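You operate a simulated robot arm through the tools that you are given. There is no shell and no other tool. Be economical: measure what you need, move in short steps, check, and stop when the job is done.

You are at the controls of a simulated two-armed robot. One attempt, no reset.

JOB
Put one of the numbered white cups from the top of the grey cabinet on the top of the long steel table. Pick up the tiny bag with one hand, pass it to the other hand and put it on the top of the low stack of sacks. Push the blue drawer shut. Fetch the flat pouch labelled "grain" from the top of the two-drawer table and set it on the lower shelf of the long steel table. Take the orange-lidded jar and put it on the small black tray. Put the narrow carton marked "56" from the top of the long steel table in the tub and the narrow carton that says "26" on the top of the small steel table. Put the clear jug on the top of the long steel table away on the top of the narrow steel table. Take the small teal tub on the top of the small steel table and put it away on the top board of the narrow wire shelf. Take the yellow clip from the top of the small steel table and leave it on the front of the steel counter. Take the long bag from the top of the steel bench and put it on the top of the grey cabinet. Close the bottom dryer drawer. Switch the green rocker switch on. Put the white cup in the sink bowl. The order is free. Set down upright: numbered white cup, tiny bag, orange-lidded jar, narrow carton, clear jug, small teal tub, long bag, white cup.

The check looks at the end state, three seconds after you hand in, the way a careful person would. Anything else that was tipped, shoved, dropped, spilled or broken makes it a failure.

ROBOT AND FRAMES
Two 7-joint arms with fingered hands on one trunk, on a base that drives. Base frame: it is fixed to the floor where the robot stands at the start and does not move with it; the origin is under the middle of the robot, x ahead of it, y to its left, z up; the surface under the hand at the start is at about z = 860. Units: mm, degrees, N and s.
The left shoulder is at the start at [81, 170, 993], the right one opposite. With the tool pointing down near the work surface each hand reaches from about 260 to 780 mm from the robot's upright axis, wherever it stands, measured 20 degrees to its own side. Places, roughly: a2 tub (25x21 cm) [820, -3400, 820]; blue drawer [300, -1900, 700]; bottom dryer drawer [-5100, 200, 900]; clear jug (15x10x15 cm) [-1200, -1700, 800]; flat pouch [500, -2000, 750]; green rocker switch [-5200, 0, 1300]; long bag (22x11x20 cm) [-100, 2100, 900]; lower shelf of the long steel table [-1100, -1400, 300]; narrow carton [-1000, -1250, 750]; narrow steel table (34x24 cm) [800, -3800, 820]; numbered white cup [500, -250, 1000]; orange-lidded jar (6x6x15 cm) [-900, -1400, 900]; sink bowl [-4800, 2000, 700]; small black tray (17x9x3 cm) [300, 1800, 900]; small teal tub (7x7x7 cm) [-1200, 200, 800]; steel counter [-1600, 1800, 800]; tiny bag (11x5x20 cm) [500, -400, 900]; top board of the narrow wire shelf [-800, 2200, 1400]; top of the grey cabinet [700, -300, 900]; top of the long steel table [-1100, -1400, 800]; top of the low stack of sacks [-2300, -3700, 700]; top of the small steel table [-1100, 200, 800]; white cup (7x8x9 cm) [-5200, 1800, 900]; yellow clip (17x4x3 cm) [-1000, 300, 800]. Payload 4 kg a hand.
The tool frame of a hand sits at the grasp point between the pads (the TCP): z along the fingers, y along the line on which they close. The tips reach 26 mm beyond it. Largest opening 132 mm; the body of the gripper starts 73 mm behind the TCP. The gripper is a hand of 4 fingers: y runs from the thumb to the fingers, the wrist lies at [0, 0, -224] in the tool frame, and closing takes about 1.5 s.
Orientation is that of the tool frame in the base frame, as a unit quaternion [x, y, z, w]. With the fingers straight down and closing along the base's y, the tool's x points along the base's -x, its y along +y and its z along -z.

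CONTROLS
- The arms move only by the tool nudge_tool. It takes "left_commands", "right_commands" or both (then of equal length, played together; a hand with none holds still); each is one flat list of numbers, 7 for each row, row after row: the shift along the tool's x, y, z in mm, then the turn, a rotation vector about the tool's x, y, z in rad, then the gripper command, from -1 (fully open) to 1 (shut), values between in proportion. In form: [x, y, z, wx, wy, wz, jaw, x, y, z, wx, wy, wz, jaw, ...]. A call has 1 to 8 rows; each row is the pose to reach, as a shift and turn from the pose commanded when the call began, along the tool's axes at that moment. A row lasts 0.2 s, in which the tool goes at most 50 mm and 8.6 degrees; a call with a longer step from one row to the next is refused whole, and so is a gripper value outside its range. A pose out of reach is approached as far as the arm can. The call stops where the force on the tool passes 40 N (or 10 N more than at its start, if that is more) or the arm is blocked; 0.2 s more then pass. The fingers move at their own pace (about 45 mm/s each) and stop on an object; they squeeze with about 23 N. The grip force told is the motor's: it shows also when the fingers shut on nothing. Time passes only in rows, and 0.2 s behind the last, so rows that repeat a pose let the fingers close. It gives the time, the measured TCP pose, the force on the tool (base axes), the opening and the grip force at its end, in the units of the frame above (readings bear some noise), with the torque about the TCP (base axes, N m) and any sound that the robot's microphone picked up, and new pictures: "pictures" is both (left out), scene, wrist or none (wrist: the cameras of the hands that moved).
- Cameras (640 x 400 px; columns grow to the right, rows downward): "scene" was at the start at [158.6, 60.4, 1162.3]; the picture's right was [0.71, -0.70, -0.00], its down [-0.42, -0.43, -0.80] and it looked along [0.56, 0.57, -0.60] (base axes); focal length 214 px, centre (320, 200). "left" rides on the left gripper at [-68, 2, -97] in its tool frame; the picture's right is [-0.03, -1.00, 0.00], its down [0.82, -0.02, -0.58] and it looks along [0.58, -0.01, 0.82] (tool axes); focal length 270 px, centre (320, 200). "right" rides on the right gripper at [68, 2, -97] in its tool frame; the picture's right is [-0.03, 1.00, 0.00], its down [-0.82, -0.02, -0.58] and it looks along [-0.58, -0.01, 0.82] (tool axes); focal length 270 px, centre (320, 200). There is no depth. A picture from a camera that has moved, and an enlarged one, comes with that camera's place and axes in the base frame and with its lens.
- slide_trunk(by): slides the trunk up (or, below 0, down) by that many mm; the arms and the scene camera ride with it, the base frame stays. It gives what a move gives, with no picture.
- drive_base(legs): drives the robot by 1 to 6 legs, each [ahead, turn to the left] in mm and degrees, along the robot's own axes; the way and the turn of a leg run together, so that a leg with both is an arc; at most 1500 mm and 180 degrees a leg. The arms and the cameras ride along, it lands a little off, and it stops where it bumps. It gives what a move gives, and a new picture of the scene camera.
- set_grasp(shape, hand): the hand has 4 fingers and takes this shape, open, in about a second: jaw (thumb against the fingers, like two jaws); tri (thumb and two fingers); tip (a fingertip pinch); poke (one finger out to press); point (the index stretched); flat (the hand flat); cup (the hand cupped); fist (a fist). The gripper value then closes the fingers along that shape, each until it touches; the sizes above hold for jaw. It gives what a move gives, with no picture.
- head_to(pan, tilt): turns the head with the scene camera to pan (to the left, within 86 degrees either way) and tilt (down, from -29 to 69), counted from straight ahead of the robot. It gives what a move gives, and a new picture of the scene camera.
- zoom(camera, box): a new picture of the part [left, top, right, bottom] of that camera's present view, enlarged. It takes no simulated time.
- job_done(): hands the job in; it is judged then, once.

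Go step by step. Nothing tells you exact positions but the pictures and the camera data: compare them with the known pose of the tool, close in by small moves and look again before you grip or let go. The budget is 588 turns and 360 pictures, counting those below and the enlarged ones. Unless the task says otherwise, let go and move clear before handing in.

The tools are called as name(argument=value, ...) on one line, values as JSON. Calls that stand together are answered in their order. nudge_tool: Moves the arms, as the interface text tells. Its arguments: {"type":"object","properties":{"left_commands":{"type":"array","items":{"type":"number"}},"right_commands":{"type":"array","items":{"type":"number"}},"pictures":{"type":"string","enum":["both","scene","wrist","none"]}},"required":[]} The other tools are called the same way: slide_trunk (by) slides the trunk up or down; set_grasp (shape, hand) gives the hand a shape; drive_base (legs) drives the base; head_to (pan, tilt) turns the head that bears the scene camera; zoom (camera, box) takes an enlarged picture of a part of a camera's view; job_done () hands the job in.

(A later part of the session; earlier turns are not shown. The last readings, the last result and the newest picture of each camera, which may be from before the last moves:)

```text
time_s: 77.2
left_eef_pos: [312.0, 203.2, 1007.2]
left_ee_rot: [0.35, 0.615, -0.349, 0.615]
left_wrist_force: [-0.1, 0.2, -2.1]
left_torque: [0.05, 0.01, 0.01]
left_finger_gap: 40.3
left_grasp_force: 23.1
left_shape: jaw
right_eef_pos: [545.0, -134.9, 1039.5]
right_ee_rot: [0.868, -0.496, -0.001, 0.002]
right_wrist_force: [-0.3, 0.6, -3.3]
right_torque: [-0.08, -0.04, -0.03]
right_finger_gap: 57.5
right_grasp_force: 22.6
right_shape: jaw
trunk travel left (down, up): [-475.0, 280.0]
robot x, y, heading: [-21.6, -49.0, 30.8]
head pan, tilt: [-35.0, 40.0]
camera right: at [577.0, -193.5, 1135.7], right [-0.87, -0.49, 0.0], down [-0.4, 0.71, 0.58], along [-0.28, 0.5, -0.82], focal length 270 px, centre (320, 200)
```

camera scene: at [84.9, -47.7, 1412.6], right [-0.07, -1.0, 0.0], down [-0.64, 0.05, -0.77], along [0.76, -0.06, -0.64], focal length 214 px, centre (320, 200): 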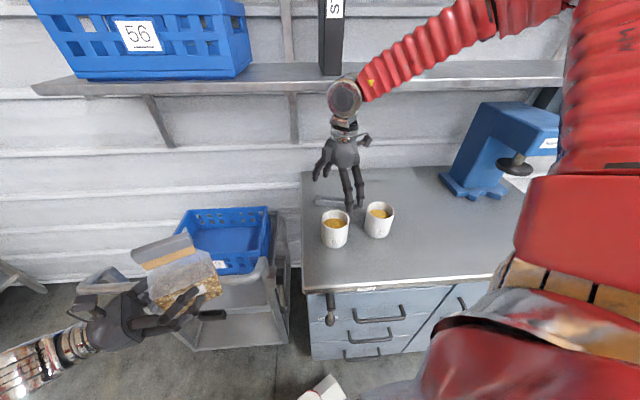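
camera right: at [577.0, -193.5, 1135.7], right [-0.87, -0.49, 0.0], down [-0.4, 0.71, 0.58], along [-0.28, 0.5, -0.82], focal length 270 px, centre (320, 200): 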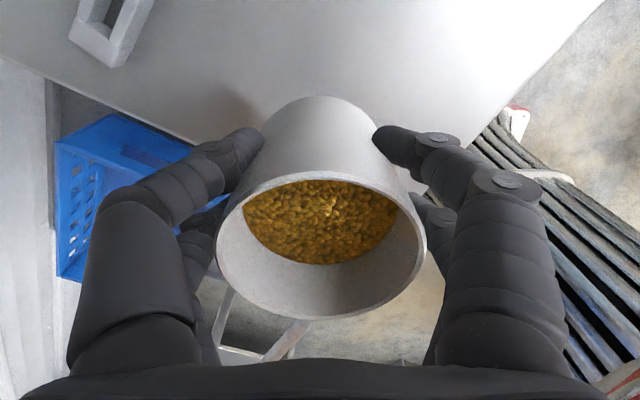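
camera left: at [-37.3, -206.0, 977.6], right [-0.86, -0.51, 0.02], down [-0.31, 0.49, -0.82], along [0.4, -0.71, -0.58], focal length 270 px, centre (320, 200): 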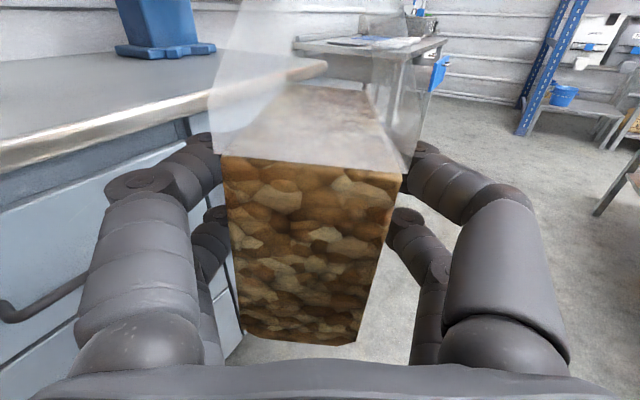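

drive_base(legs=[[-500, 0], [0, -76], [0, -76]])

head_to(pan=0, tilt=25)

```text
time_s: 82.9
left_eef_pos: [-60.1, -460.7, 1006.3]
left_ee_rot: [0.607, 0.366, -0.604, 0.364]
left_wrist_force: [-0.6, -0.1, -1.8]
left_torque: [0.04, -0.02, -0.03]
left_finger_gap: 39.5
left_grasp_force: 23.2
left_shape: jaw
right_eef_pos: [-230.5, -837.7, 1036.1]
right_ee_rot: [-0.515, 0.857, 0.003, 0.0]
right_wrist_force: [0.0, -1.8, -3.1]
right_torque: [0.04, -0.01, 0.0]
right_finger_gap: 54.6
right_grasp_force: 23.0
right_shape: jaw
trunk travel left (down, up): [-475.0, 280.0]
robot x, y, heading: [-426.7, -252.8, -29.9]
head pan, tilt: [-35.0, 40.0]
stopped in leg 2: the robot was blocked; the commanded pose is now the measured one
camera scene: at [-370.6, -349.8, 1412.3], right [-0.9, -0.43, 0.0], down [-0.27, 0.58, -0.76], along [0.33, -0.69, -0.65], focal length 214 px, centre (320, 200)
```

scene: 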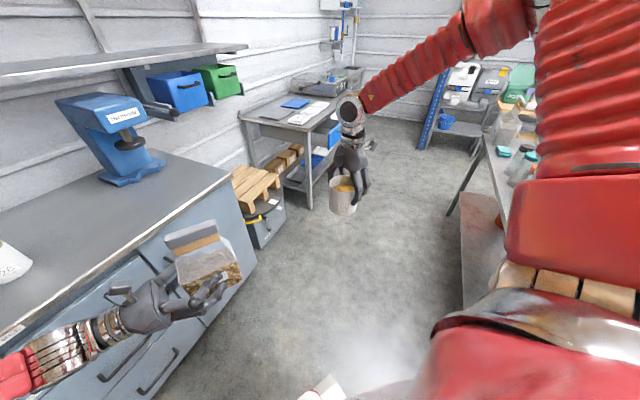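

```text
time_s: 83.9
left_eef_pos: [-58.8, -459.8, 1006.5]
left_ee_rot: [0.606, 0.365, -0.605, 0.365]
left_wrist_force: [-0.3, -0.2, -2.0]
left_torque: [0.05, -0.03, 0.02]
left_finger_gap: 39.3
left_grasp_force: 22.7
left_shape: jaw
right_eef_pos: [-228.2, -834.4, 1038.7]
right_ee_rot: [-0.515, 0.857, 0.001, -0.001]
right_wrist_force: [0.0, -0.2, -2.8]
right_torque: [-0.06, 0.07, -0.03]
right_finger_gap: 54.3
right_grasp_force: 23.3
right_shape: jaw
trunk travel left (down, up): [-475.0, 280.0]
robot x, y, heading: [-427.3, -256.3, -30.0]
head pan, tilt: [0.0, 25.0]
camera scene: at [-326.1, -313.7, 1435.9], right [-0.5, -0.87, 0.0], down [-0.37, 0.21, -0.91], along [0.79, -0.45, -0.42], focal length 214 px, centre (320, 200)
```

scene: 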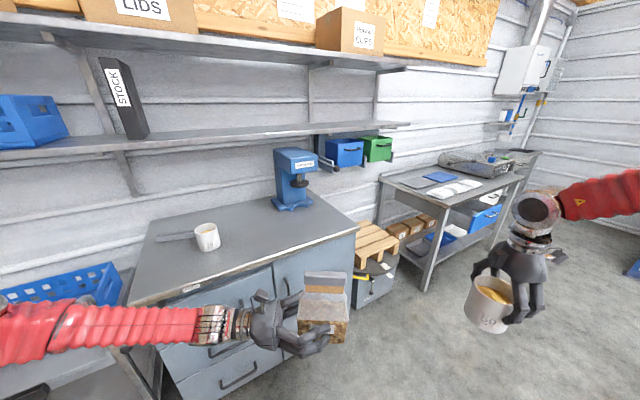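

head_to(pan=-86, tilt=35)

head_to(pan=86, tilt=35)

```text
time_s: 85.5
left_eef_pos: [-59.5, -459.5, 1006.1]
left_ee_rot: [0.607, 0.365, -0.605, 0.365]
left_wrist_force: [-0.1, 0.4, -2.6]
left_torque: [-0.01, 0.01, 0.03]
left_finger_gap: 39.6
left_grasp_force: 23.2
left_shape: jaw
right_eef_pos: [-229.9, -833.7, 1037.8]
right_ee_rot: [-0.516, 0.857, 0.0, -0.002]
right_wrist_force: [0.4, 0.3, -3.4]
right_torque: [0.01, 0.03, -0.02]
right_finger_gap: 54.4
right_grasp_force: 23.4
right_shape: jaw
trunk travel left (down, up): [-475.0, 280.0]
robot x, y, heading: [-428.4, -254.1, -29.7]
head pan, tilt: [-85.9, 35.0]
camera scene: at [-444.6, -347.6, 1420.3], right [-0.9, 0.43, 0.0], down [0.25, 0.52, -0.82], along [-0.36, -0.74, -0.57], focal length 214 px, centre (320, 200)
```

scene: 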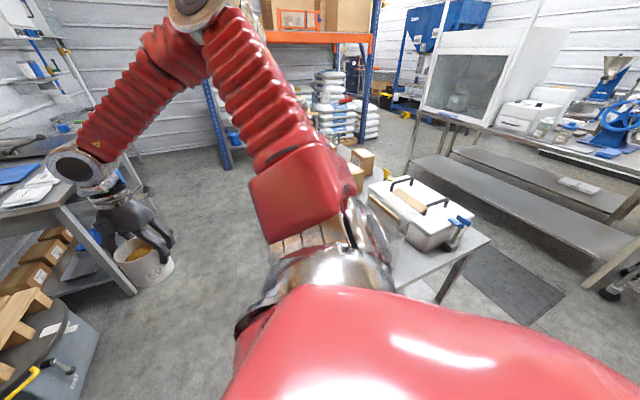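

```text
time_s: 88.1
left_eef_pos: [-59.0, -457.5, 1007.4]
left_ee_rot: [0.607, 0.364, -0.606, 0.364]
left_wrist_force: [-1.0, -0.3, -2.2]
left_torque: [0.0, -0.03, 0.0]
left_finger_gap: 39.2
left_grasp_force: 22.9
left_shape: jaw
right_eef_pos: [-230.7, -834.5, 1038.7]
right_ee_rot: [-0.515, 0.857, 0.001, 0.0]
right_wrist_force: [-0.3, 0.4, -2.3]
right_torque: [-0.04, 0.01, 0.01]
right_finger_gap: 54.3
right_grasp_force: 23.2
right_shape: jaw
trunk travel left (down, up): [-475.0, 280.0]
robot x, y, heading: [-432.3, -255.3, -29.8]
head pan, tilt: [85.9, 35.0]
camera scene: at [-357.4, -195.1, 1420.3], right [0.83, -0.56, 0.0], down [-0.32, -0.48, -0.82], along [0.46, 0.68, -0.57], focal length 214 px, centre (320, 200)
```

scene: 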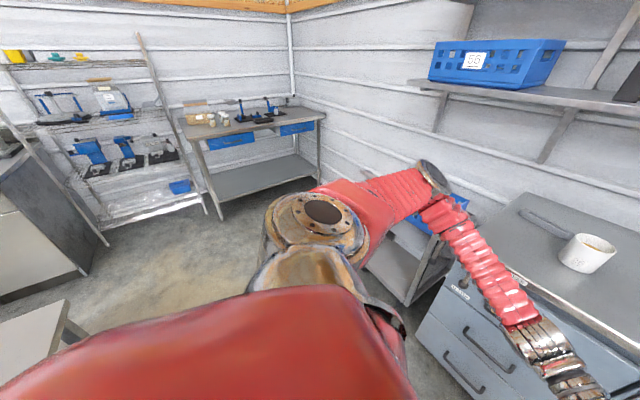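

The base rear likely bumped the small steel table while turning. I'll first tuck the left arm by pointing its hand forward, making the robot narrower before turning.

nudge_tool(left_commands=[0, 15, -4, -0.14, 0, 0, 0.8, 0, 30, -8, -0.28, 0, 0, 0.8, 0, 45, -12, -0.42, 0, 0, 0.8, 0, 60, -16, -0.56, 0, 0, 0.8, 0, 75, -20, -0.7, 0, 0, 0.8, 0, 90, -24, -0.84, 0, 0, 0.8, 0, 105, -28, -0.98, 0, 0, 0.8, 0, 120, -30, -1.12, 0, 0, 0.8], pictures="none")

nudge_tool(left_commands=[0, 0, 0, -0.14, 0, 0, 0.8, 0, 0, 0, -0.28, 0, 0, 0.8, 0, 0, 0, -0.42, 0, 0, 0.8, 0, 0, 0, -0.45, 0, 0, 0.8], pictures="scene")

```text
time_s: 89.9
left_eef_pos: [59.9, -489.1, 1006.6]
left_ee_rot: [0.321, 0.631, -0.317, 0.631]
left_wrist_force: [0.5, 0.0, -2.0]
left_torque: [0.04, 0.02, 0.05]
left_finger_gap: 39.2
left_grasp_force: 23.8
left_shape: jaw
right_eef_pos: [-231.6, -835.5, 1037.0]
right_ee_rot: [-0.515, 0.857, 0.002, 0.0]
right_wrist_force: [-0.7, -0.6, -3.1]
right_torque: [0.01, -0.01, 0.03]
right_finger_gap: 54.1
right_grasp_force: 22.8
right_shape: jaw
trunk travel left (down, up): [-475.0, 280.0]
robot x, y, heading: [-426.2, -253.9, -29.7]
head pan, tilt: [85.9, 35.0]
```

```text
time_s: 90.5
left_eef_pos: [86.8, -439.2, 967.5]
left_ee_rot: [0.346, 0.63, -0.185, 0.67]
left_wrist_force: [-0.5, -0.4, -2.1]
left_torque: [-0.02, 0.0, -0.02]
left_finger_gap: 39.5
left_grasp_force: 23.3
left_shape: jaw
left hand out of reach, approached as far as the arm can: row 2
right_eef_pos: [-230.3, -833.5, 1039.6]
right_ee_rot: [-0.516, 0.857, 0.001, -0.001]
right_wrist_force: [-0.4, 0.0, -2.8]
right_torque: [-0.1, 0.05, 0.0]
right_finger_gap: 54.3
right_grasp_force: 22.9
right_shape: jaw
trunk travel left (down, up): [-475.0, 280.0]
robot x, y, heading: [-432.8, -252.3, -29.5]
head pan, tilt: [85.9, 35.0]
stopped in row 2 (left hand): the arm was blocked; the commanded pose is now the measured one
camera scene: at [-357.4, -194.5, 1420.3], right [0.83, -0.56, 0.0], down [-0.32, -0.48, -0.82], along [0.46, 0.68, -0.57], focal length 214 px, centre (320, 200)
```

scene: 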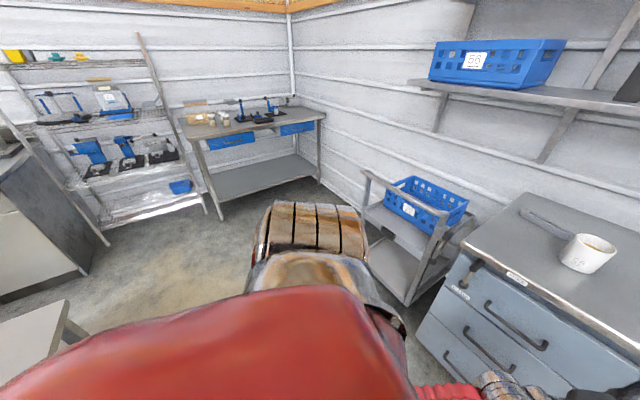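

nudge_tool(left_commands=[0, 15, 0, 0, 0, -0.11, 0.8, 0, 30, 0, 0, 0, -0.22, 0.8], pictures="none")

drive_base(legs=[[150, 0], [0, -90]])

```text
time_s: 91.0
left_eef_pos: [109.0, -420.1, 975.2]
left_ee_rot: [0.272, 0.665, -0.259, 0.646]
left_wrist_force: [-0.1, -0.1, -1.6]
left_torque: [0.0, 0.06, 0.0]
left_finger_gap: 39.6
left_grasp_force: 23.4
left_shape: jaw
right_eef_pos: [-230.7, -834.2, 1037.9]
right_ee_rot: [-0.515, 0.857, 0.001, -0.001]
right_wrist_force: [-0.3, -0.5, -3.8]
right_torque: [-0.05, 0.02, 0.0]
right_finger_gap: 54.2
right_grasp_force: 22.9
right_shape: jaw
trunk travel left (down, up): [-475.0, 280.0]
robot x, y, heading: [-427.0, -253.9, -30.0]
head pan, tilt: [85.9, 35.0]
```

```text
time_s: 95.4
left_eef_pos: [-174.3, -894.0, 964.4]
left_ee_rot: [0.612, 0.389, -0.528, 0.443]
left_wrist_force: [-0.1, -1.0, -1.1]
left_torque: [0.06, 0.01, 0.01]
left_finger_gap: 39.4
left_grasp_force: 22.8
left_shape: jaw
right_eef_pos: [-724.7, -775.0, 1038.5]
right_ee_rot: [0.011, 1.0, 0.001, 0.002]
right_wrist_force: [-0.9, -0.5, -3.3]
right_torque: [-0.01, 0.05, -0.01]
right_finger_gap: 54.0
right_grasp_force: 23.4
right_shape: jaw
trunk travel left (down, up): [-475.0, 280.0]
robot x, y, heading: [-247.2, -335.6, -95.0]
head pan, tilt: [85.9, 35.0]
stopped in leg 2: the robot was blocked; the commanded pose is now the measured one
camera scene: at [-160.2, -374.7, 1420.4], right [-0.16, -0.99, 0.0], down [-0.57, 0.09, -0.82], along [0.81, -0.13, -0.57], focal length 214 px, centre (320, 200)
```

scene: 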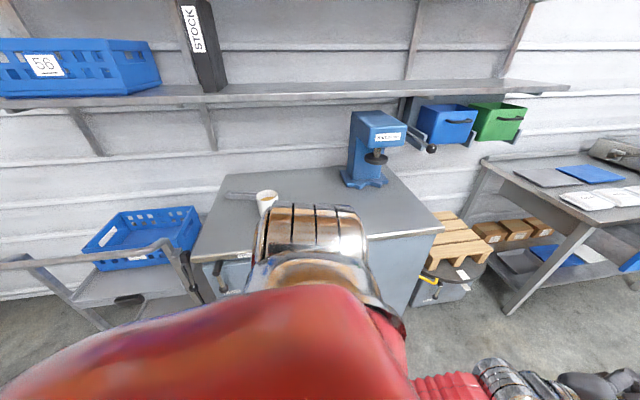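

head_to(pan=-60, tilt=35)

head_to(pan=0, tilt=30)

```text
time_s: 97.7
left_eef_pos: [-175.3, -893.8, 965.7]
left_ee_rot: [0.611, 0.388, -0.53, 0.442]
left_wrist_force: [0.3, -0.1, -2.7]
left_torque: [0.04, 0.01, -0.03]
left_finger_gap: 39.7
left_grasp_force: 22.5
left_shape: jaw
right_eef_pos: [-724.6, -774.7, 1039.7]
right_ee_rot: [0.01, 1.0, 0.001, -0.001]
right_wrist_force: [0.0, 0.2, -3.4]
right_torque: [0.01, 0.06, 0.0]
right_finger_gap: 54.1
right_grasp_force: 23.1
right_shape: jaw
trunk travel left (down, up): [-475.0, 280.0]
robot x, y, heading: [-242.5, -338.2, -94.9]
head pan, tilt: [-60.0, 35.0]
camera scene: at [-325.6, -397.8, 1420.2], right [-0.42, 0.91, 0.0], down [0.52, 0.24, -0.82], along [-0.74, -0.35, -0.57], focal length 214 px, centre (320, 200)
```

scene: 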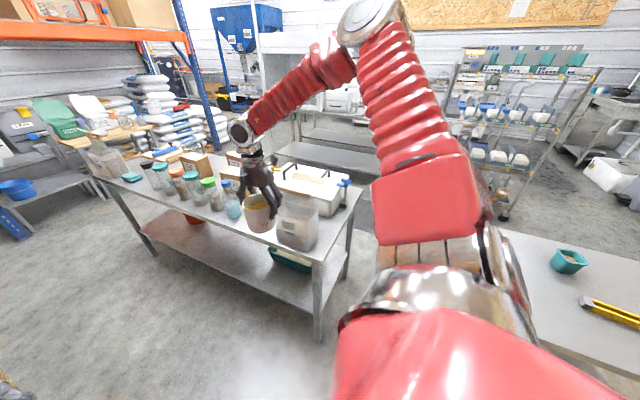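

```text
time_s: 99.0
left_eef_pos: [-176.2, -893.4, 966.6]
left_ee_rot: [0.61, 0.389, -0.529, 0.444]
left_wrist_force: [0.3, 0.7, -2.3]
left_torque: [0.04, 0.0, 0.02]
left_finger_gap: 39.4
left_grasp_force: 22.8
left_shape: jaw
right_eef_pos: [-723.8, -775.4, 1040.0]
right_ee_rot: [0.009, 1.0, 0.001, 0.0]
right_wrist_force: [0.3, -0.4, -3.0]
right_torque: [0.01, 0.06, 0.02]
right_finger_gap: 53.9
right_grasp_force: 22.5
right_shape: jaw
trunk travel left (down, up): [-475.0, 280.0]
robot x, y, heading: [-242.3, -335.6, -95.1]
head pan, tilt: [0.0, 30.0]
camera scene: at [-253.8, -450.7, 1428.0], right [-1.0, 0.09, 0.0], down [0.04, 0.5, -0.87], along [-0.08, -0.86, -0.5], focal length 214 px, centre (320, 200)
```

scene: 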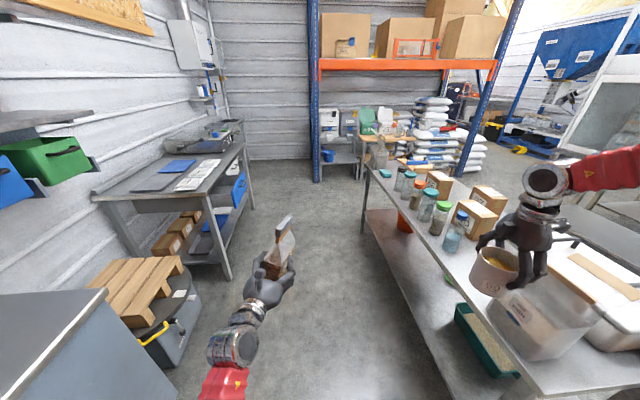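

zoom(camera="scene", box=[340, 130, 640, 400])

```text
1.48 times, centred on (490, 265) of scene
camera zoom: at [-253.8, -450.7, 1428.0], right [-1.0, 0.09, 0.0], down [0.04, 0.5, -0.87], along [-0.08, -0.86, -0.5], focal length 318 px, centre (68, 104)
```

zoom: 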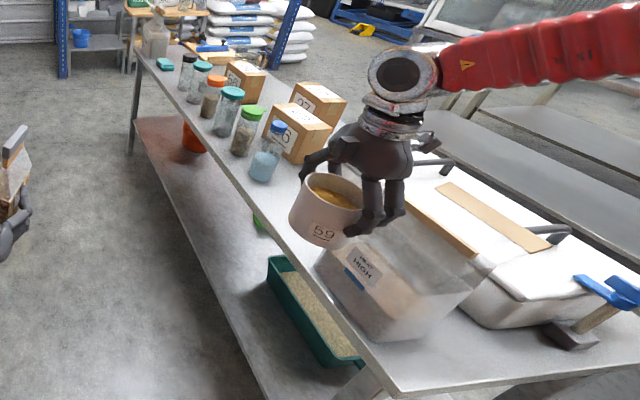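

zoom(camera="right", box=[0, 0, 640, 400])

zoom(camera="left", box=[0, 0, 640, 400])

```text
1.00 times, centred on (320, 200) of right (not enlarged: the box is as wide or as high as the picture)
camera zoom: at [-794.4, -769.8, 1137.0], right [0.05, 1.0, 0.0], down [0.82, -0.04, 0.58], along [0.58, -0.02, -0.82], focal length 270 px, centre (320, 200)
```

zoom: 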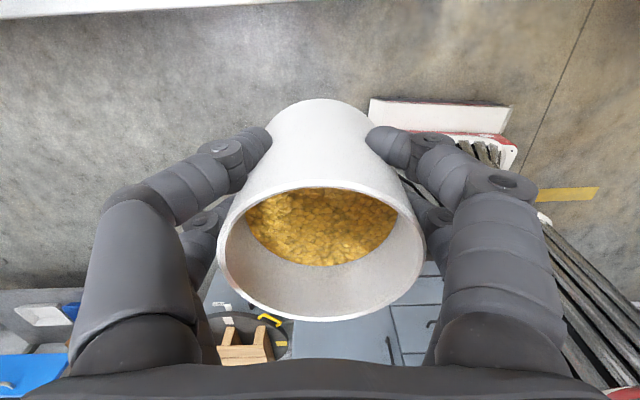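

```text
1.00 times, centred on (320, 200) of left (not enlarged: the box is as wide or as high as the picture)
camera zoom: at [-154.3, -801.8, 1038.8], right [-0.95, 0.31, -0.1], down [0.27, 0.56, -0.78], along [-0.18, -0.77, -0.61], focal length 270 px, centre (320, 200)
```

zoom: 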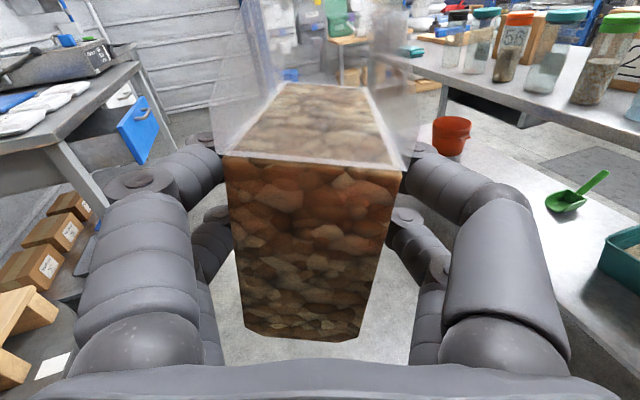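

The cup is over the edge of the long table. There is a free gap between the blue-lidded jar and the clear bin at about (-850, -910). I'll edge forward with a slight right arc.

drive_base(legs=[[120, -12]])

```text
time_s: 100.2
left_eef_pos: [-313.9, -1013.3, 963.0]
left_ee_rot: [0.653, 0.317, -0.568, 0.389]
left_wrist_force: [-0.6, -0.4, -3.0]
left_torque: [0.01, 0.01, -0.02]
left_finger_gap: 39.4
left_grasp_force: 23.2
left_shape: jaw
right_eef_pos: [-829.1, -779.6, 1039.5]
right_ee_rot: [0.115, 0.993, 0.002, 0.001]
right_wrist_force: [1.0, 0.5, -2.9]
right_torque: [0.03, 0.03, 0.02]
right_finger_gap: 54.1
right_grasp_force: 23.1
right_shape: jaw
trunk travel left (down, up): [-475.0, 280.0]
robot x, y, heading: [-260.4, -452.1, -107.1]
head pan, tilt: [0.0, 30.0]
camera scene: at [-293.4, -564.6, 1428.0], right [-0.96, 0.29, 0.0], down [0.15, 0.48, -0.87], along [-0.25, -0.83, -0.5], focal length 214 px, centre (320, 200)
```

scene: 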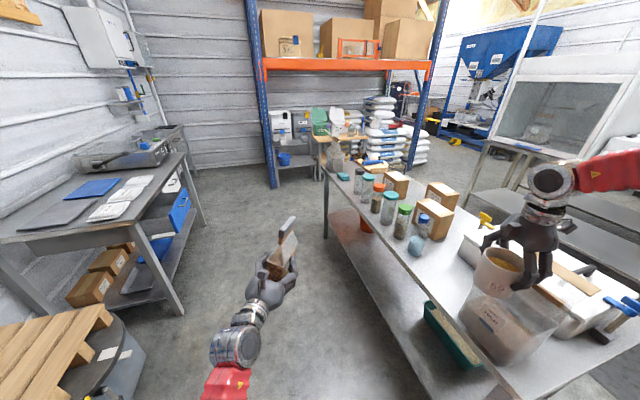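

drive_base(legs=[[140, 0]])

```text
time_s: 101.5
left_eef_pos: [-353.2, -1149.0, 960.9]
left_ee_rot: [0.653, 0.318, -0.567, 0.389]
left_wrist_force: [-0.1, -0.7, -1.9]
left_torque: [-0.01, -0.02, -0.02]
left_finger_gap: 39.4
left_grasp_force: 22.8
left_shape: jaw
right_eef_pos: [-871.0, -918.0, 1038.8]
right_ee_rot: [0.114, 0.994, 0.002, 0.001]
right_wrist_force: [0.5, -0.6, -3.5]
right_torque: [0.02, 0.05, -0.03]
right_finger_gap: 54.4
right_grasp_force: 23.0
right_shape: jaw
trunk travel left (down, up): [-475.0, 280.0]
robot x, y, heading: [-298.6, -590.8, -106.8]
head pan, tilt: [0.0, 30.0]
camera scene: at [-334.4, -702.1, 1427.7], right [-0.96, 0.29, 0.0], down [0.15, 0.48, -0.86], along [-0.25, -0.83, -0.5], focal length 214 px, centre (320, 200)
```

scene: 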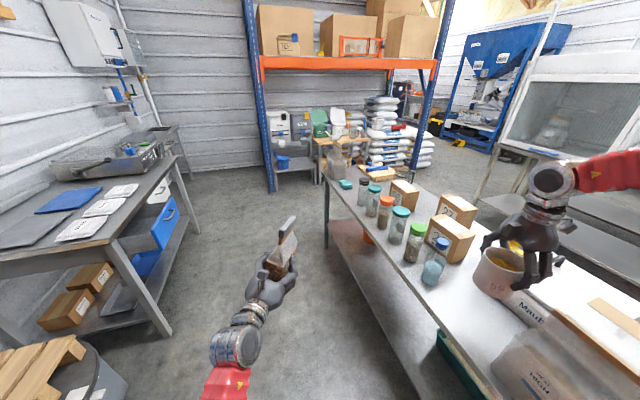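

nudge_tool(right_commands=[-9, -14, 20, 0, 0, 0, 0.6, -18, -29, 50, 0, 0, 0, 0.6, -18, -29, 90, 0, 0, 0, 0.6, -18, -29, 130, 0, 0, 0, 0.6], pictures="both")

```text
time_s: 102.5
left_eef_pos: [-352.0, -1149.2, 962.3]
left_ee_rot: [0.654, 0.317, -0.567, 0.389]
left_wrist_force: [-0.4, -0.2, -1.7]
left_torque: [0.03, -0.02, -0.03]
left_finger_gap: 39.5
left_grasp_force: 23.6
left_shape: jaw
right_eef_pos: [-859.7, -951.2, 908.9]
right_ee_rot: [0.113, 0.994, 0.001, 0.001]
right_wrist_force: [-0.2, 0.4, -3.4]
right_torque: [0.0, 0.06, 0.03]
right_finger_gap: 54.2
right_grasp_force: 22.8
right_shape: jaw
trunk travel left (down, up): [-475.0, 280.0]
robot x, y, heading: [-299.8, -587.9, -106.6]
head pan, tilt: [0.0, 30.0]
camera scene: at [-334.0, -700.6, 1427.9], right [-0.96, 0.29, 0.0], down [0.15, 0.48, -0.87], along [-0.25, -0.83, -0.5], focal length 214 px, centre (320, 200)
camera right: at [-927.6, -932.5, 1006.0], right [0.25, 0.97, 0.0], down [0.79, -0.21, 0.58], along [0.56, -0.14, -0.82], focal length 270 px, centre (320, 200)
```

scene: 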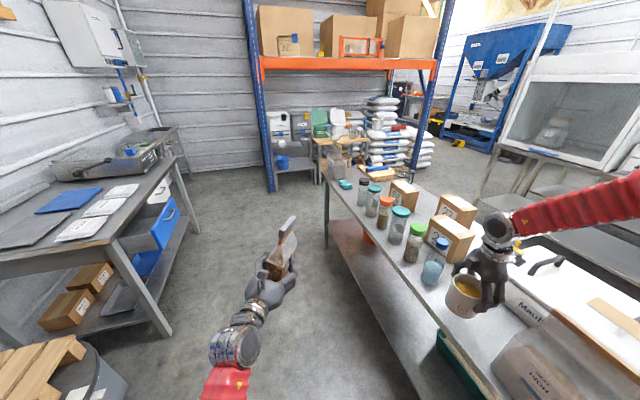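
right: 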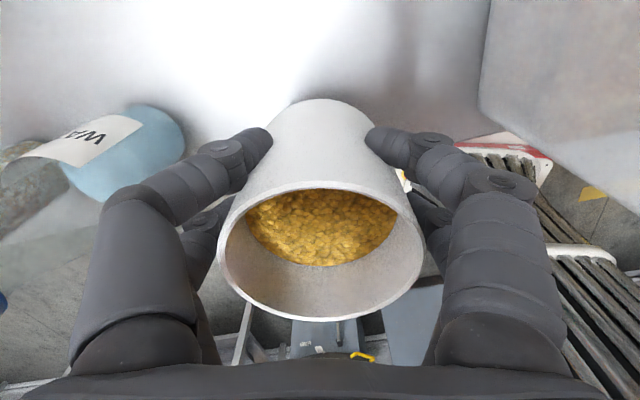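

nudge_tool(right_commands=[0, 0, 10, 0, 0, 0, 0.6, 0, 0, 17, 0, 0, 0, 0.6, 0, 0, 23, 0, 0, 0, 0.6, 0, 0, 28, 0, 0, 0, 0.6, 0, 0, 33, 0, 0, 0, 0.6, 0, 0, 38, 0, 0, 0, 0.6, 0, 0, 43, 0, 0, 0, 0.6, 0, 0, 48, 0, 0, 0, 0.6], pictures="wrist")

```text
time_s: 104.3
left_eef_pos: [-351.4, -1148.2, 963.1]
left_ee_rot: [0.653, 0.317, -0.568, 0.388]
left_wrist_force: [-0.5, 0.3, -2.7]
left_torque: [0.06, 0.03, -0.05]
left_finger_gap: 39.3
left_grasp_force: 23.2
left_shape: jaw
right_eef_pos: [-858.6, -948.2, 863.1]
right_ee_rot: [0.113, 0.994, 0.001, 0.001]
right_wrist_force: [1.0, -0.9, -3.3]
right_torque: [0.01, 0.04, 0.01]
right_finger_gap: 54.0
right_grasp_force: 23.3
right_shape: jaw
trunk travel left (down, up): [-475.0, 280.0]
robot x, y, heading: [-301.7, -587.8, -106.6]
head pan, tilt: [0.0, 30.0]
camera right: at [-925.5, -929.8, 959.8], right [0.25, 0.97, 0.0], down [0.79, -0.21, 0.58], along [0.56, -0.14, -0.82], focal length 270 px, centre (320, 200)
```

right: 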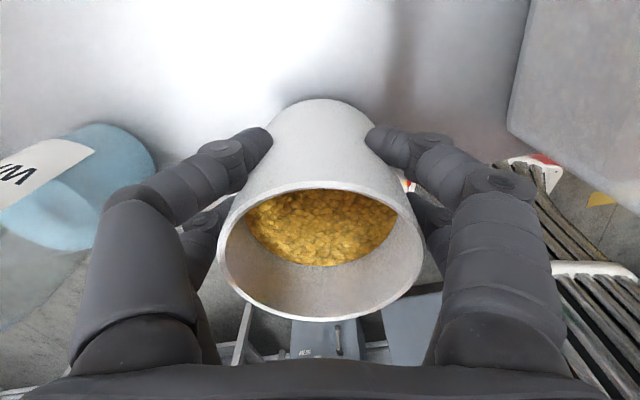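

nudge_tool(right_commands=[0, 0, 4, 0, 0, 0, 0.6, 0, 0, 8, 0, 0, 0, 0.6, 0, 0, 12, 0, 0, 0, 0.6, 0, 0, 16, 0, 0, 0, 0.6, 0, 0, 20, 0, 0, 0, 0.6, 0, 0, 24, 0, 0, 0, 0.6], pictures="wrist")

```text
time_s: 105.8
left_eef_pos: [-349.6, -1145.5, 963.8]
left_ee_rot: [0.653, 0.317, -0.567, 0.39]
left_wrist_force: [-0.9, 0.4, -1.9]
left_torque: [0.04, -0.04, -0.02]
left_finger_gap: 39.3
left_grasp_force: 22.8
left_shape: jaw
right_eef_pos: [-859.1, -949.1, 846.2]
right_ee_rot: [0.114, 0.993, -0.003, -0.003]
right_wrist_force: [0.5, 8.9, 25.5]
right_torque: [0.33, -0.25, 0.09]
right_finger_gap: 53.3
right_grasp_force: 22.9
right_shape: jaw
trunk travel left (down, up): [-475.0, 280.0]
robot x, y, heading: [-299.0, -589.2, -106.8]
head pan, tilt: [0.0, 30.0]
stopped in row 6 (right hand): the force on the tool passed its limit at 42 N (the readings are from after the stop); the commanded pose is now the measured one
camera right: at [-925.5, -930.5, 943.0], right [0.25, 0.97, -0.01], down [0.79, -0.2, 0.57], along [0.56, -0.15, -0.82], focal length 270 px, centre (320, 200)
```

right: 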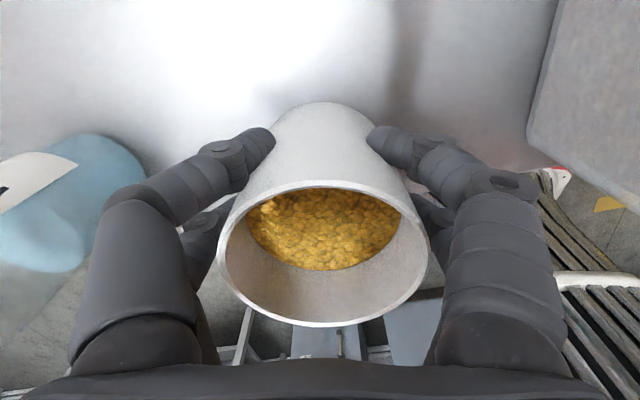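

nudge_tool(right_commands=[0, 0, -2, 0, 0, 0, 0.3, 0, 0, -2, 0, 0, 0, 0.0, 0, 0, -2, 0, 0, 0, -0.15, 0, 0, -2, 0, 0, 0, -0.15, 0, 0, -20, 0, 0, 0, -0.15, 0, 0, -60, 0, 0, 0, -0.15, 0, 0, -100, 0, 0, 0, -0.15, 0, 0, -140, 0, 0, 0, -0.15], pictures="both")

```text
time_s: 107.6
left_eef_pos: [-351.3, -1146.5, 965.3]
left_ee_rot: [0.653, 0.316, -0.567, 0.39]
left_wrist_force: [1.5, 0.3, -1.8]
left_torque: [0.04, -0.02, -0.01]
left_finger_gap: 39.3
left_grasp_force: 23.1
left_shape: jaw
right_eef_pos: [-858.3, -949.9, 982.4]
right_ee_rot: [0.114, 0.993, -0.002, -0.001]
right_wrist_force: [1.0, 0.5, -0.1]
right_torque: [-0.01, -0.02, -0.01]
right_finger_gap: 75.8
right_grasp_force: 0.0
right_shape: jaw
trunk travel left (down, up): [-475.0, 280.0]
robot x, y, heading: [-298.2, -583.4, -106.9]
head pan, tilt: [0.0, 30.0]
camera scene: at [-332.7, -698.6, 1428.1], right [-0.96, 0.29, 0.0], down [0.14, 0.48, -0.87], along [-0.25, -0.83, -0.5], focal length 214 px, centre (320, 200)
camera right: at [-925.9, -930.7, 1079.7], right [0.25, 0.97, 0.0], down [0.79, -0.2, 0.58], along [0.56, -0.15, -0.82], focal length 270 px, centre (320, 200)
```

scene: 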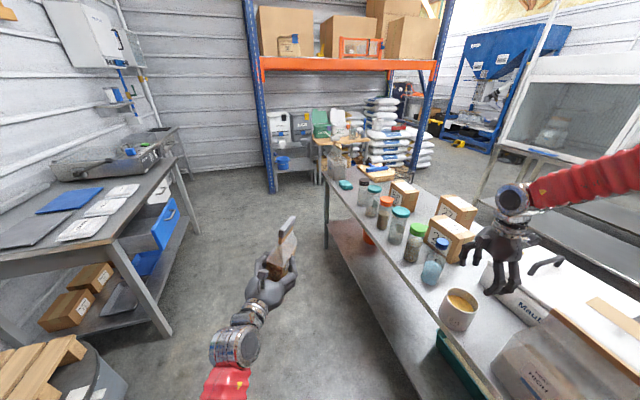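
right: 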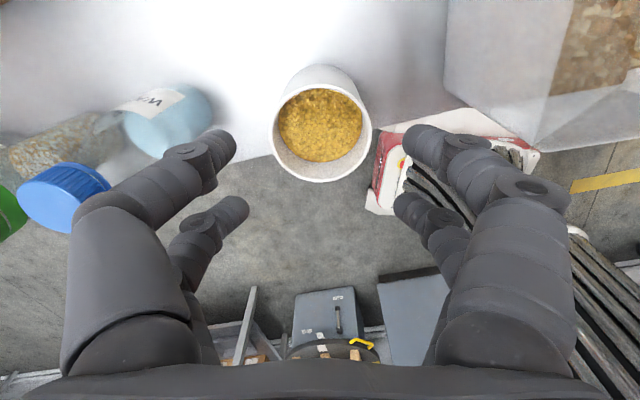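

zoom(camera="scene", box=[310, 80, 530, 280])

```text
2.00 times, centred on (420, 180) of scene
camera zoom: at [-332.7, -698.6, 1428.1], right [-0.96, 0.29, 0.0], down [0.14, 0.48, -0.87], along [-0.25, -0.83, -0.5], focal length 429 px, centre (120, 240)
```

zoom: 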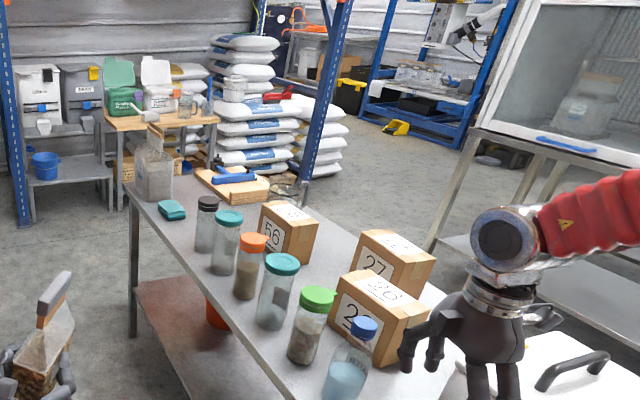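

The numbered cup stands upright on the long table (top z ≈ 782). Next I'll raise the right hand and drive along the aisle to the clear jug at the table's far end.

nudge_tool(right_commands=[-30, 0, -45, 0, 0, 0, -0.15, -60, 0, -90, 0, 0, 0, -0.15, -90, 0, -130, 0, 0, 0, -0.15, -120, 0, -170, 0, 0, 0, -0.15], pictures="none")

drive_base(legs=[[0, 7], [980, 0], [0, 10]])

```text
refused: row 1 steps farther than a row can; nothing moved
```

```text
time_s: 114.1
left_eef_pos: [-349.7, -2101.4, 963.7]
left_ee_rot: [0.598, 0.411, -0.503, 0.47]
left_wrist_force: [0.1, -0.9, -1.9]
left_torque: [0.04, 0.01, 0.0]
left_finger_gap: 39.3
left_grasp_force: 22.5
left_shape: jaw
right_eef_pos: [-894.6, -2060.6, 981.6]
right_ee_rot: [-0.035, 0.999, -0.002, -0.001]
right_wrist_force: [-5.9, 0.5, 5.2]
right_torque: [-0.05, 0.01, -0.07]
right_finger_gap: 74.2
right_grasp_force: 0.1
right_shape: jaw
trunk travel left (down, up): [-475.0, 280.0]
robot x, y, heading: [-473.5, -1551.7, -89.7]
head pan, tilt: [0.0, 30.0]
camera scene: at [-475.9, -1667.2, 1428.0], right [-1.0, 0.0, 0.0], down [0.0, 0.5, -0.87], along [0.0, -0.87, -0.5], focal length 214 px, centre (320, 200)
```

scene: 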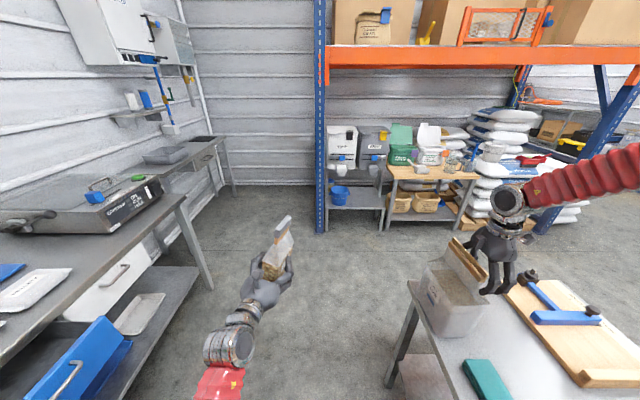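

The arm raise was refused and the hand travelled low; it now touches something at the jug. I need to look at that closely before moving.

zoom(camera="right", box=[0, 0, 640, 400])

zoom(camera="scene", box=[380, 180, 640, 400])

```text
1.00 times, centred on (320, 200) of right (not enlarged: the box is as wide or as high as the picture)
camera zoom: at [-963.4, -2062.7, 1078.9], right [-0.04, 1.0, -0.01], down [0.82, 0.04, 0.58], along [0.58, 0.02, -0.82], focal length 270 px, centre (320, 200)
```

zoom: 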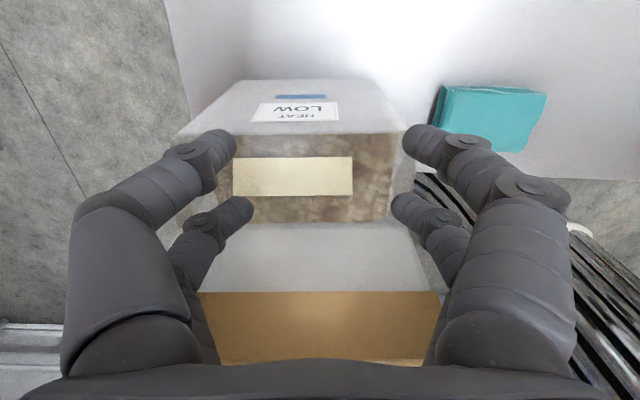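

```text
1.82 times, centred on (510, 290) of scene
camera zoom: at [-475.9, -1667.2, 1428.0], right [-1.0, 0.0, 0.0], down [0.0, 0.5, -0.87], along [0.0, -0.87, -0.5], focal length 390 px, centre (-26, 36)
```

zoom: 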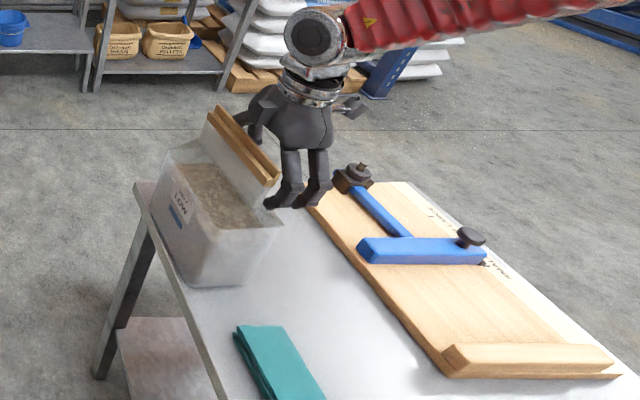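

nudge_tool(right_commands=[0, 0, -20, 0, 0, 0, -0.15, 0, 0, -50, 0, 0, 0, -0.15, 0, 0, -90, 0, 0, 0, -0.15, 0, 0, -130, 0, 0, 0, -0.15], pictures="both")

```text
time_s: 115.1
left_eef_pos: [-350.4, -2100.5, 963.4]
left_ee_rot: [0.599, 0.409, -0.504, 0.468]
left_wrist_force: [0.0, 0.5, -2.0]
left_torque: [0.06, -0.02, -0.01]
left_finger_gap: 39.5
left_grasp_force: 22.5
left_shape: jaw
right_eef_pos: [-894.3, -2058.8, 1114.0]
right_ee_rot: [-0.035, 0.999, -0.003, -0.001]
right_wrist_force: [0.2, 0.6, 0.0]
right_torque: [0.02, 0.0, 0.03]
right_finger_gap: 75.8
right_grasp_force: 0.1
right_shape: jaw
trunk travel left (down, up): [-475.0, 280.0]
robot x, y, heading: [-481.1, -1552.3, -89.9]
head pan, tilt: [0.0, 30.0]
camera scene: at [-475.1, -1667.1, 1428.1], right [-1.0, -0.01, 0.0], down [0.0, 0.5, -0.87], along [0.0, -0.87, -0.5], focal length 214 px, centre (320, 200)
camera right: at [-963.4, -2060.7, 1211.3], right [-0.04, 1.0, 0.0], down [0.82, 0.04, 0.58], along [0.58, 0.02, -0.82], focal length 270 px, centre (320, 200)
```

scene: 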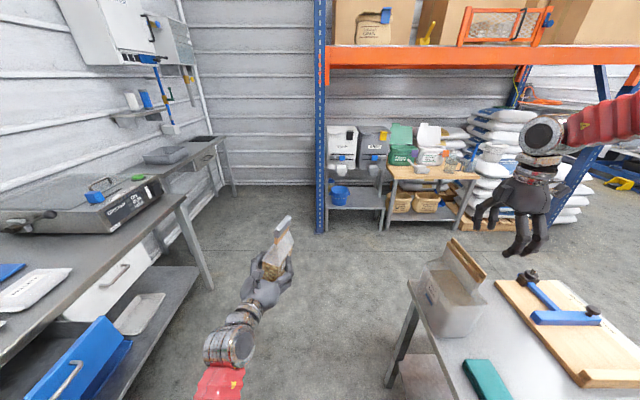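
right: 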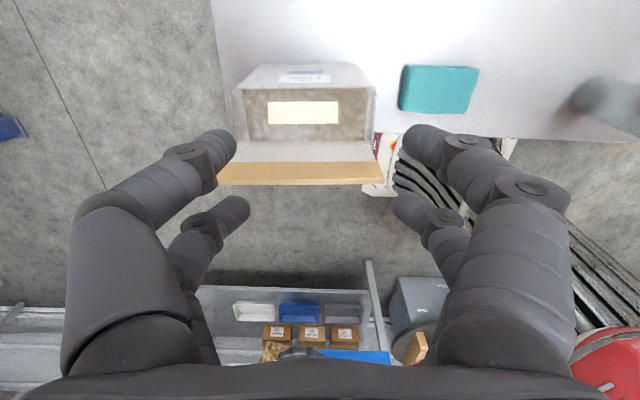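

The contact released; the bag-like container "LOW" stands as before. Now I look right along the table for the clear jug and check the jars.

head_to(pan=-65, tilt=35)

```text
time_s: 116.5
left_eef_pos: [-351.1, -2102.3, 962.9]
left_ee_rot: [0.598, 0.411, -0.503, 0.469]
left_wrist_force: [-0.5, -0.1, -1.8]
left_torque: [0.01, 0.0, 0.01]
left_finger_gap: 39.4
left_grasp_force: 23.0
left_shape: jaw
right_eef_pos: [-894.5, -2059.3, 1113.2]
right_ee_rot: [-0.035, 0.999, -0.003, 0.0]
right_wrist_force: [0.4, 0.8, 0.6]
right_torque: [0.0, 0.01, -0.03]
right_finger_gap: 75.3
right_grasp_force: 0.1
right_shape: jaw
trunk travel left (down, up): [-475.0, 280.0]
robot x, y, heading: [-473.5, -1552.4, -89.8]
head pan, tilt: [-65.0, 35.0]
camera scene: at [-555.8, -1615.0, 1420.3], right [-0.43, 0.9, 0.0], down [0.52, 0.25, -0.82], along [-0.74, -0.35, -0.57], focal length 214 px, centre (320, 200)
```

scene: 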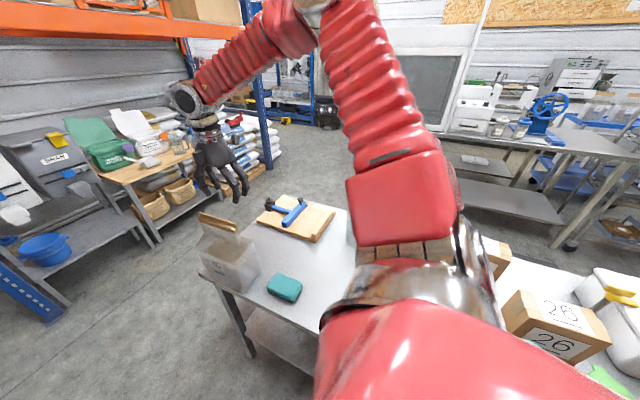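

head_to(pan=-38, tilt=45)

```text
time_s: 117.4
left_eef_pos: [-350.4, -2100.8, 964.0]
left_ee_rot: [0.599, 0.41, -0.503, 0.469]
left_wrist_force: [0.0, -0.3, -2.2]
left_torque: [0.03, -0.02, 0.0]
left_finger_gap: 39.3
left_grasp_force: 22.7
left_shape: jaw
right_eef_pos: [-894.3, -2060.2, 1113.6]
right_ee_rot: [-0.036, 0.999, -0.003, -0.001]
right_wrist_force: [-0.1, 0.8, -0.3]
right_torque: [0.0, 0.05, -0.02]
right_finger_gap: 75.3
right_grasp_force: 0.0
right_shape: jaw
trunk travel left (down, up): [-475.0, 280.0]
robot x, y, heading: [-479.2, -1550.3, -89.7]
head pan, tilt: [-38.0, 45.0]
camera scene: at [-526.0, -1641.6, 1405.5], right [-0.79, 0.61, 0.0], down [0.43, 0.56, -0.71], along [-0.43, -0.56, -0.71], focal length 214 px, centre (320, 200)
```

scene: 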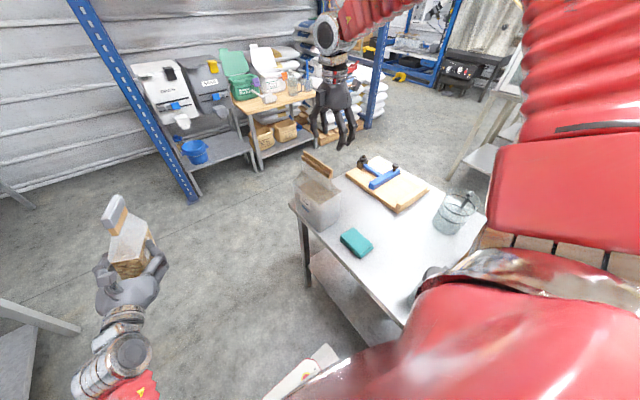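

zoom(camera="scene", box=[280, 140, 500, 280])

```text
2.86 times, centred on (390, 210) of scene
camera zoom: at [-526.0, -1641.6, 1405.5], right [-0.79, 0.61, 0.0], down [0.43, 0.56, -0.71], along [-0.43, -0.56, -0.71], focal length 613 px, centre (120, 171)
```

zoom: 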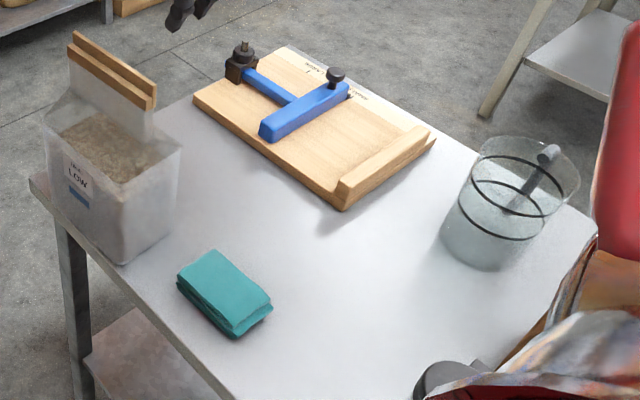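

The clear jug stands at about (-1190, -1740). With the bag still in the left hand it is simplest to deliver the bag first, so I drive out past the table end and look at the sacks.

drive_base(legs=[[850, 0], [0, -35]])

head_to(pan=0, tilt=25)

```text
time_s: 123.8
left_eef_pos: [-671.2, -2930.4, 957.1]
left_ee_rot: [0.704, 0.189, -0.608, 0.313]
left_wrist_force: [0.3, 0.3, -1.7]
left_torque: [0.0, -0.03, 0.02]
left_finger_gap: 39.2
left_grasp_force: 23.2
left_shape: jaw
right_eef_pos: [-1105.0, -2575.4, 1112.7]
right_ee_rot: [0.265, 0.964, -0.001, -0.001]
right_wrist_force: [-0.2, -0.2, 0.0]
right_torque: [0.03, -0.01, 0.0]
right_finger_gap: 75.7
right_grasp_force: 0.1
right_shape: jaw
trunk travel left (down, up): [-475.0, 280.0]
robot x, y, heading: [-447.7, -2411.9, -124.5]
head pan, tilt: [-38.0, 45.0]
camera scene: at [-538.1, -2460.1, 1405.4], right [-0.3, 0.95, 0.0], down [0.68, 0.21, -0.71], along [-0.67, -0.21, -0.71], focal length 214 px, centre (320, 200)
```

scene: 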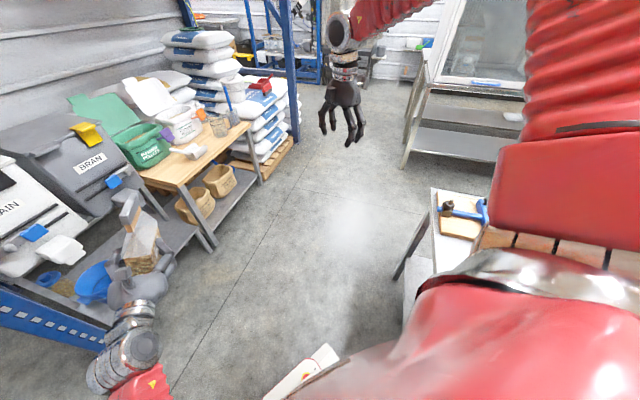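

```text
time_s: 124.9
left_eef_pos: [-669.3, -2929.3, 957.6]
left_ee_rot: [0.705, 0.188, -0.608, 0.314]
left_wrist_force: [-1.0, -0.7, -2.9]
left_torque: [0.04, -0.01, 0.01]
left_finger_gap: 39.5
left_grasp_force: 23.3
left_shape: jaw
right_eef_pos: [-1105.1, -2575.6, 1113.7]
right_ee_rot: [0.267, 0.964, -0.003, -0.002]
right_wrist_force: [-0.5, -0.7, 0.8]
right_torque: [0.0, 0.0, -0.02]
right_finger_gap: 75.8
right_grasp_force: 0.0
right_shape: jaw
trunk travel left (down, up): [-475.0, 280.0]
robot x, y, heading: [-445.0, -2414.9, -124.4]
head pan, tilt: [0.0, 25.0]
camera scene: at [-512.8, -2510.6, 1436.0], right [-0.82, 0.57, 0.0], down [0.24, 0.35, -0.91], along [-0.51, -0.75, -0.42], focal length 214 px, centre (320, 200)
```

scene: 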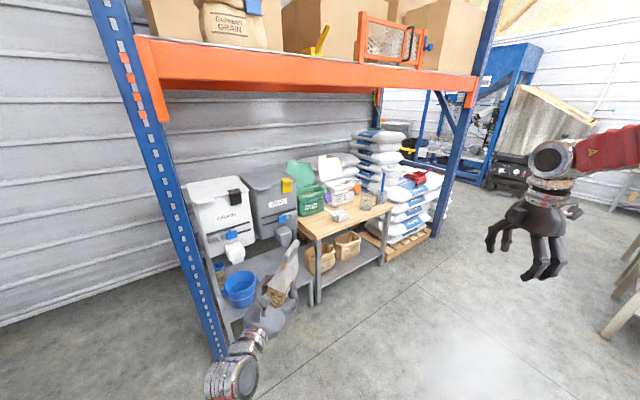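

The low stack (with a red clip on it) is under the rack at about (-2350, -3650). I drive toward it in the open aisle.

drive_base(legs=[[0, -37], [1400, 0], [0, 55]])

```text
time_s: 136.5
left_eef_pos: [-1841.4, -3415.8, 958.3]
left_ee_rot: [0.671, 0.285, -0.558, 0.396]
left_wrist_force: [-0.4, -0.7, -2.2]
left_torque: [0.01, -0.04, -0.01]
left_finger_gap: 39.5
left_grasp_force: 23.1
left_shape: jaw
right_eef_pos: [-2357.1, -3194.3, 1112.4]
right_ee_rot: [0.13, 0.992, -0.002, -0.001]
right_wrist_force: [0.9, 0.1, 0.4]
right_torque: [0.01, 0.03, 0.0]
right_finger_gap: 75.9
right_grasp_force: 0.1
right_shape: jaw
trunk travel left (down, up): [-475.0, 280.0]
robot x, y, heading: [-1811.6, -2840.9, -108.9]
head pan, tilt: [0.0, 25.0]
camera scene: at [-1846.6, -2956.9, 1435.9], right [-0.95, 0.32, 0.0], down [0.14, 0.4, -0.91], along [-0.29, -0.86, -0.42], focal length 214 px, centre (320, 200)
```

scene: 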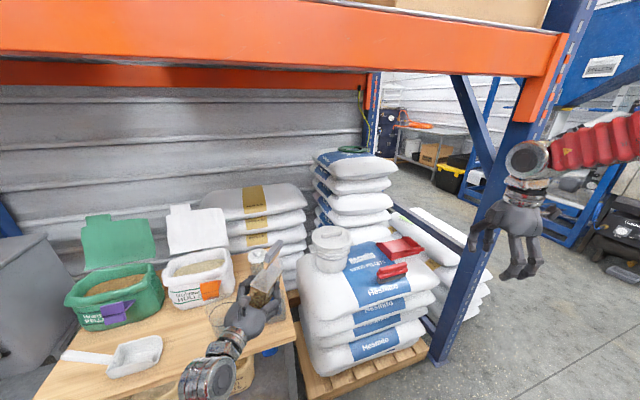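

drive_base(legs=[[-220, 0], [0, -45], [700, 0], [0, 64]])

```text
time_s: 145.3
left_eef_pos: [-2687.3, -3411.2, 958.8]
left_ee_rot: [0.723, 0.1, -0.647, 0.22]
left_wrist_force: [0.6, 23.5, 1.9]
left_torque: [0.49, 0.12, -1.73]
left_finger_gap: 49.1
left_grasp_force: 23.2
left_shape: jaw
right_eef_pos: [-3016.6, -2978.3, 1115.1]
right_ee_rot: [0.38, 0.925, -0.004, -0.001]
right_wrist_force: [-0.2, -0.8, 0.4]
right_torque: [-0.02, 0.0, -0.02]
right_finger_gap: 75.7
right_grasp_force: 0.1
right_shape: jaw
trunk travel left (down, up): [-475.0, 280.0]
robot x, y, heading: [-2369.0, -2943.4, -138.6]
head pan, tilt: [0.0, 25.0]
stopped in leg 4: the force on the tool passed its limit at 50 N (the readings are from after the stop); the commanded pose is now the measured one
camera scene: at [-2457.6, -3019.6, 1436.2], right [-0.66, 0.75, 0.0], down [0.32, 0.28, -0.91], along [-0.68, -0.6, -0.42], focal length 214 px, centre (320, 200)
```

scene: 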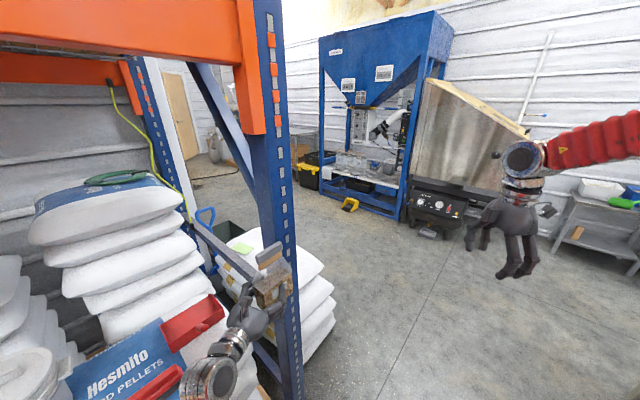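

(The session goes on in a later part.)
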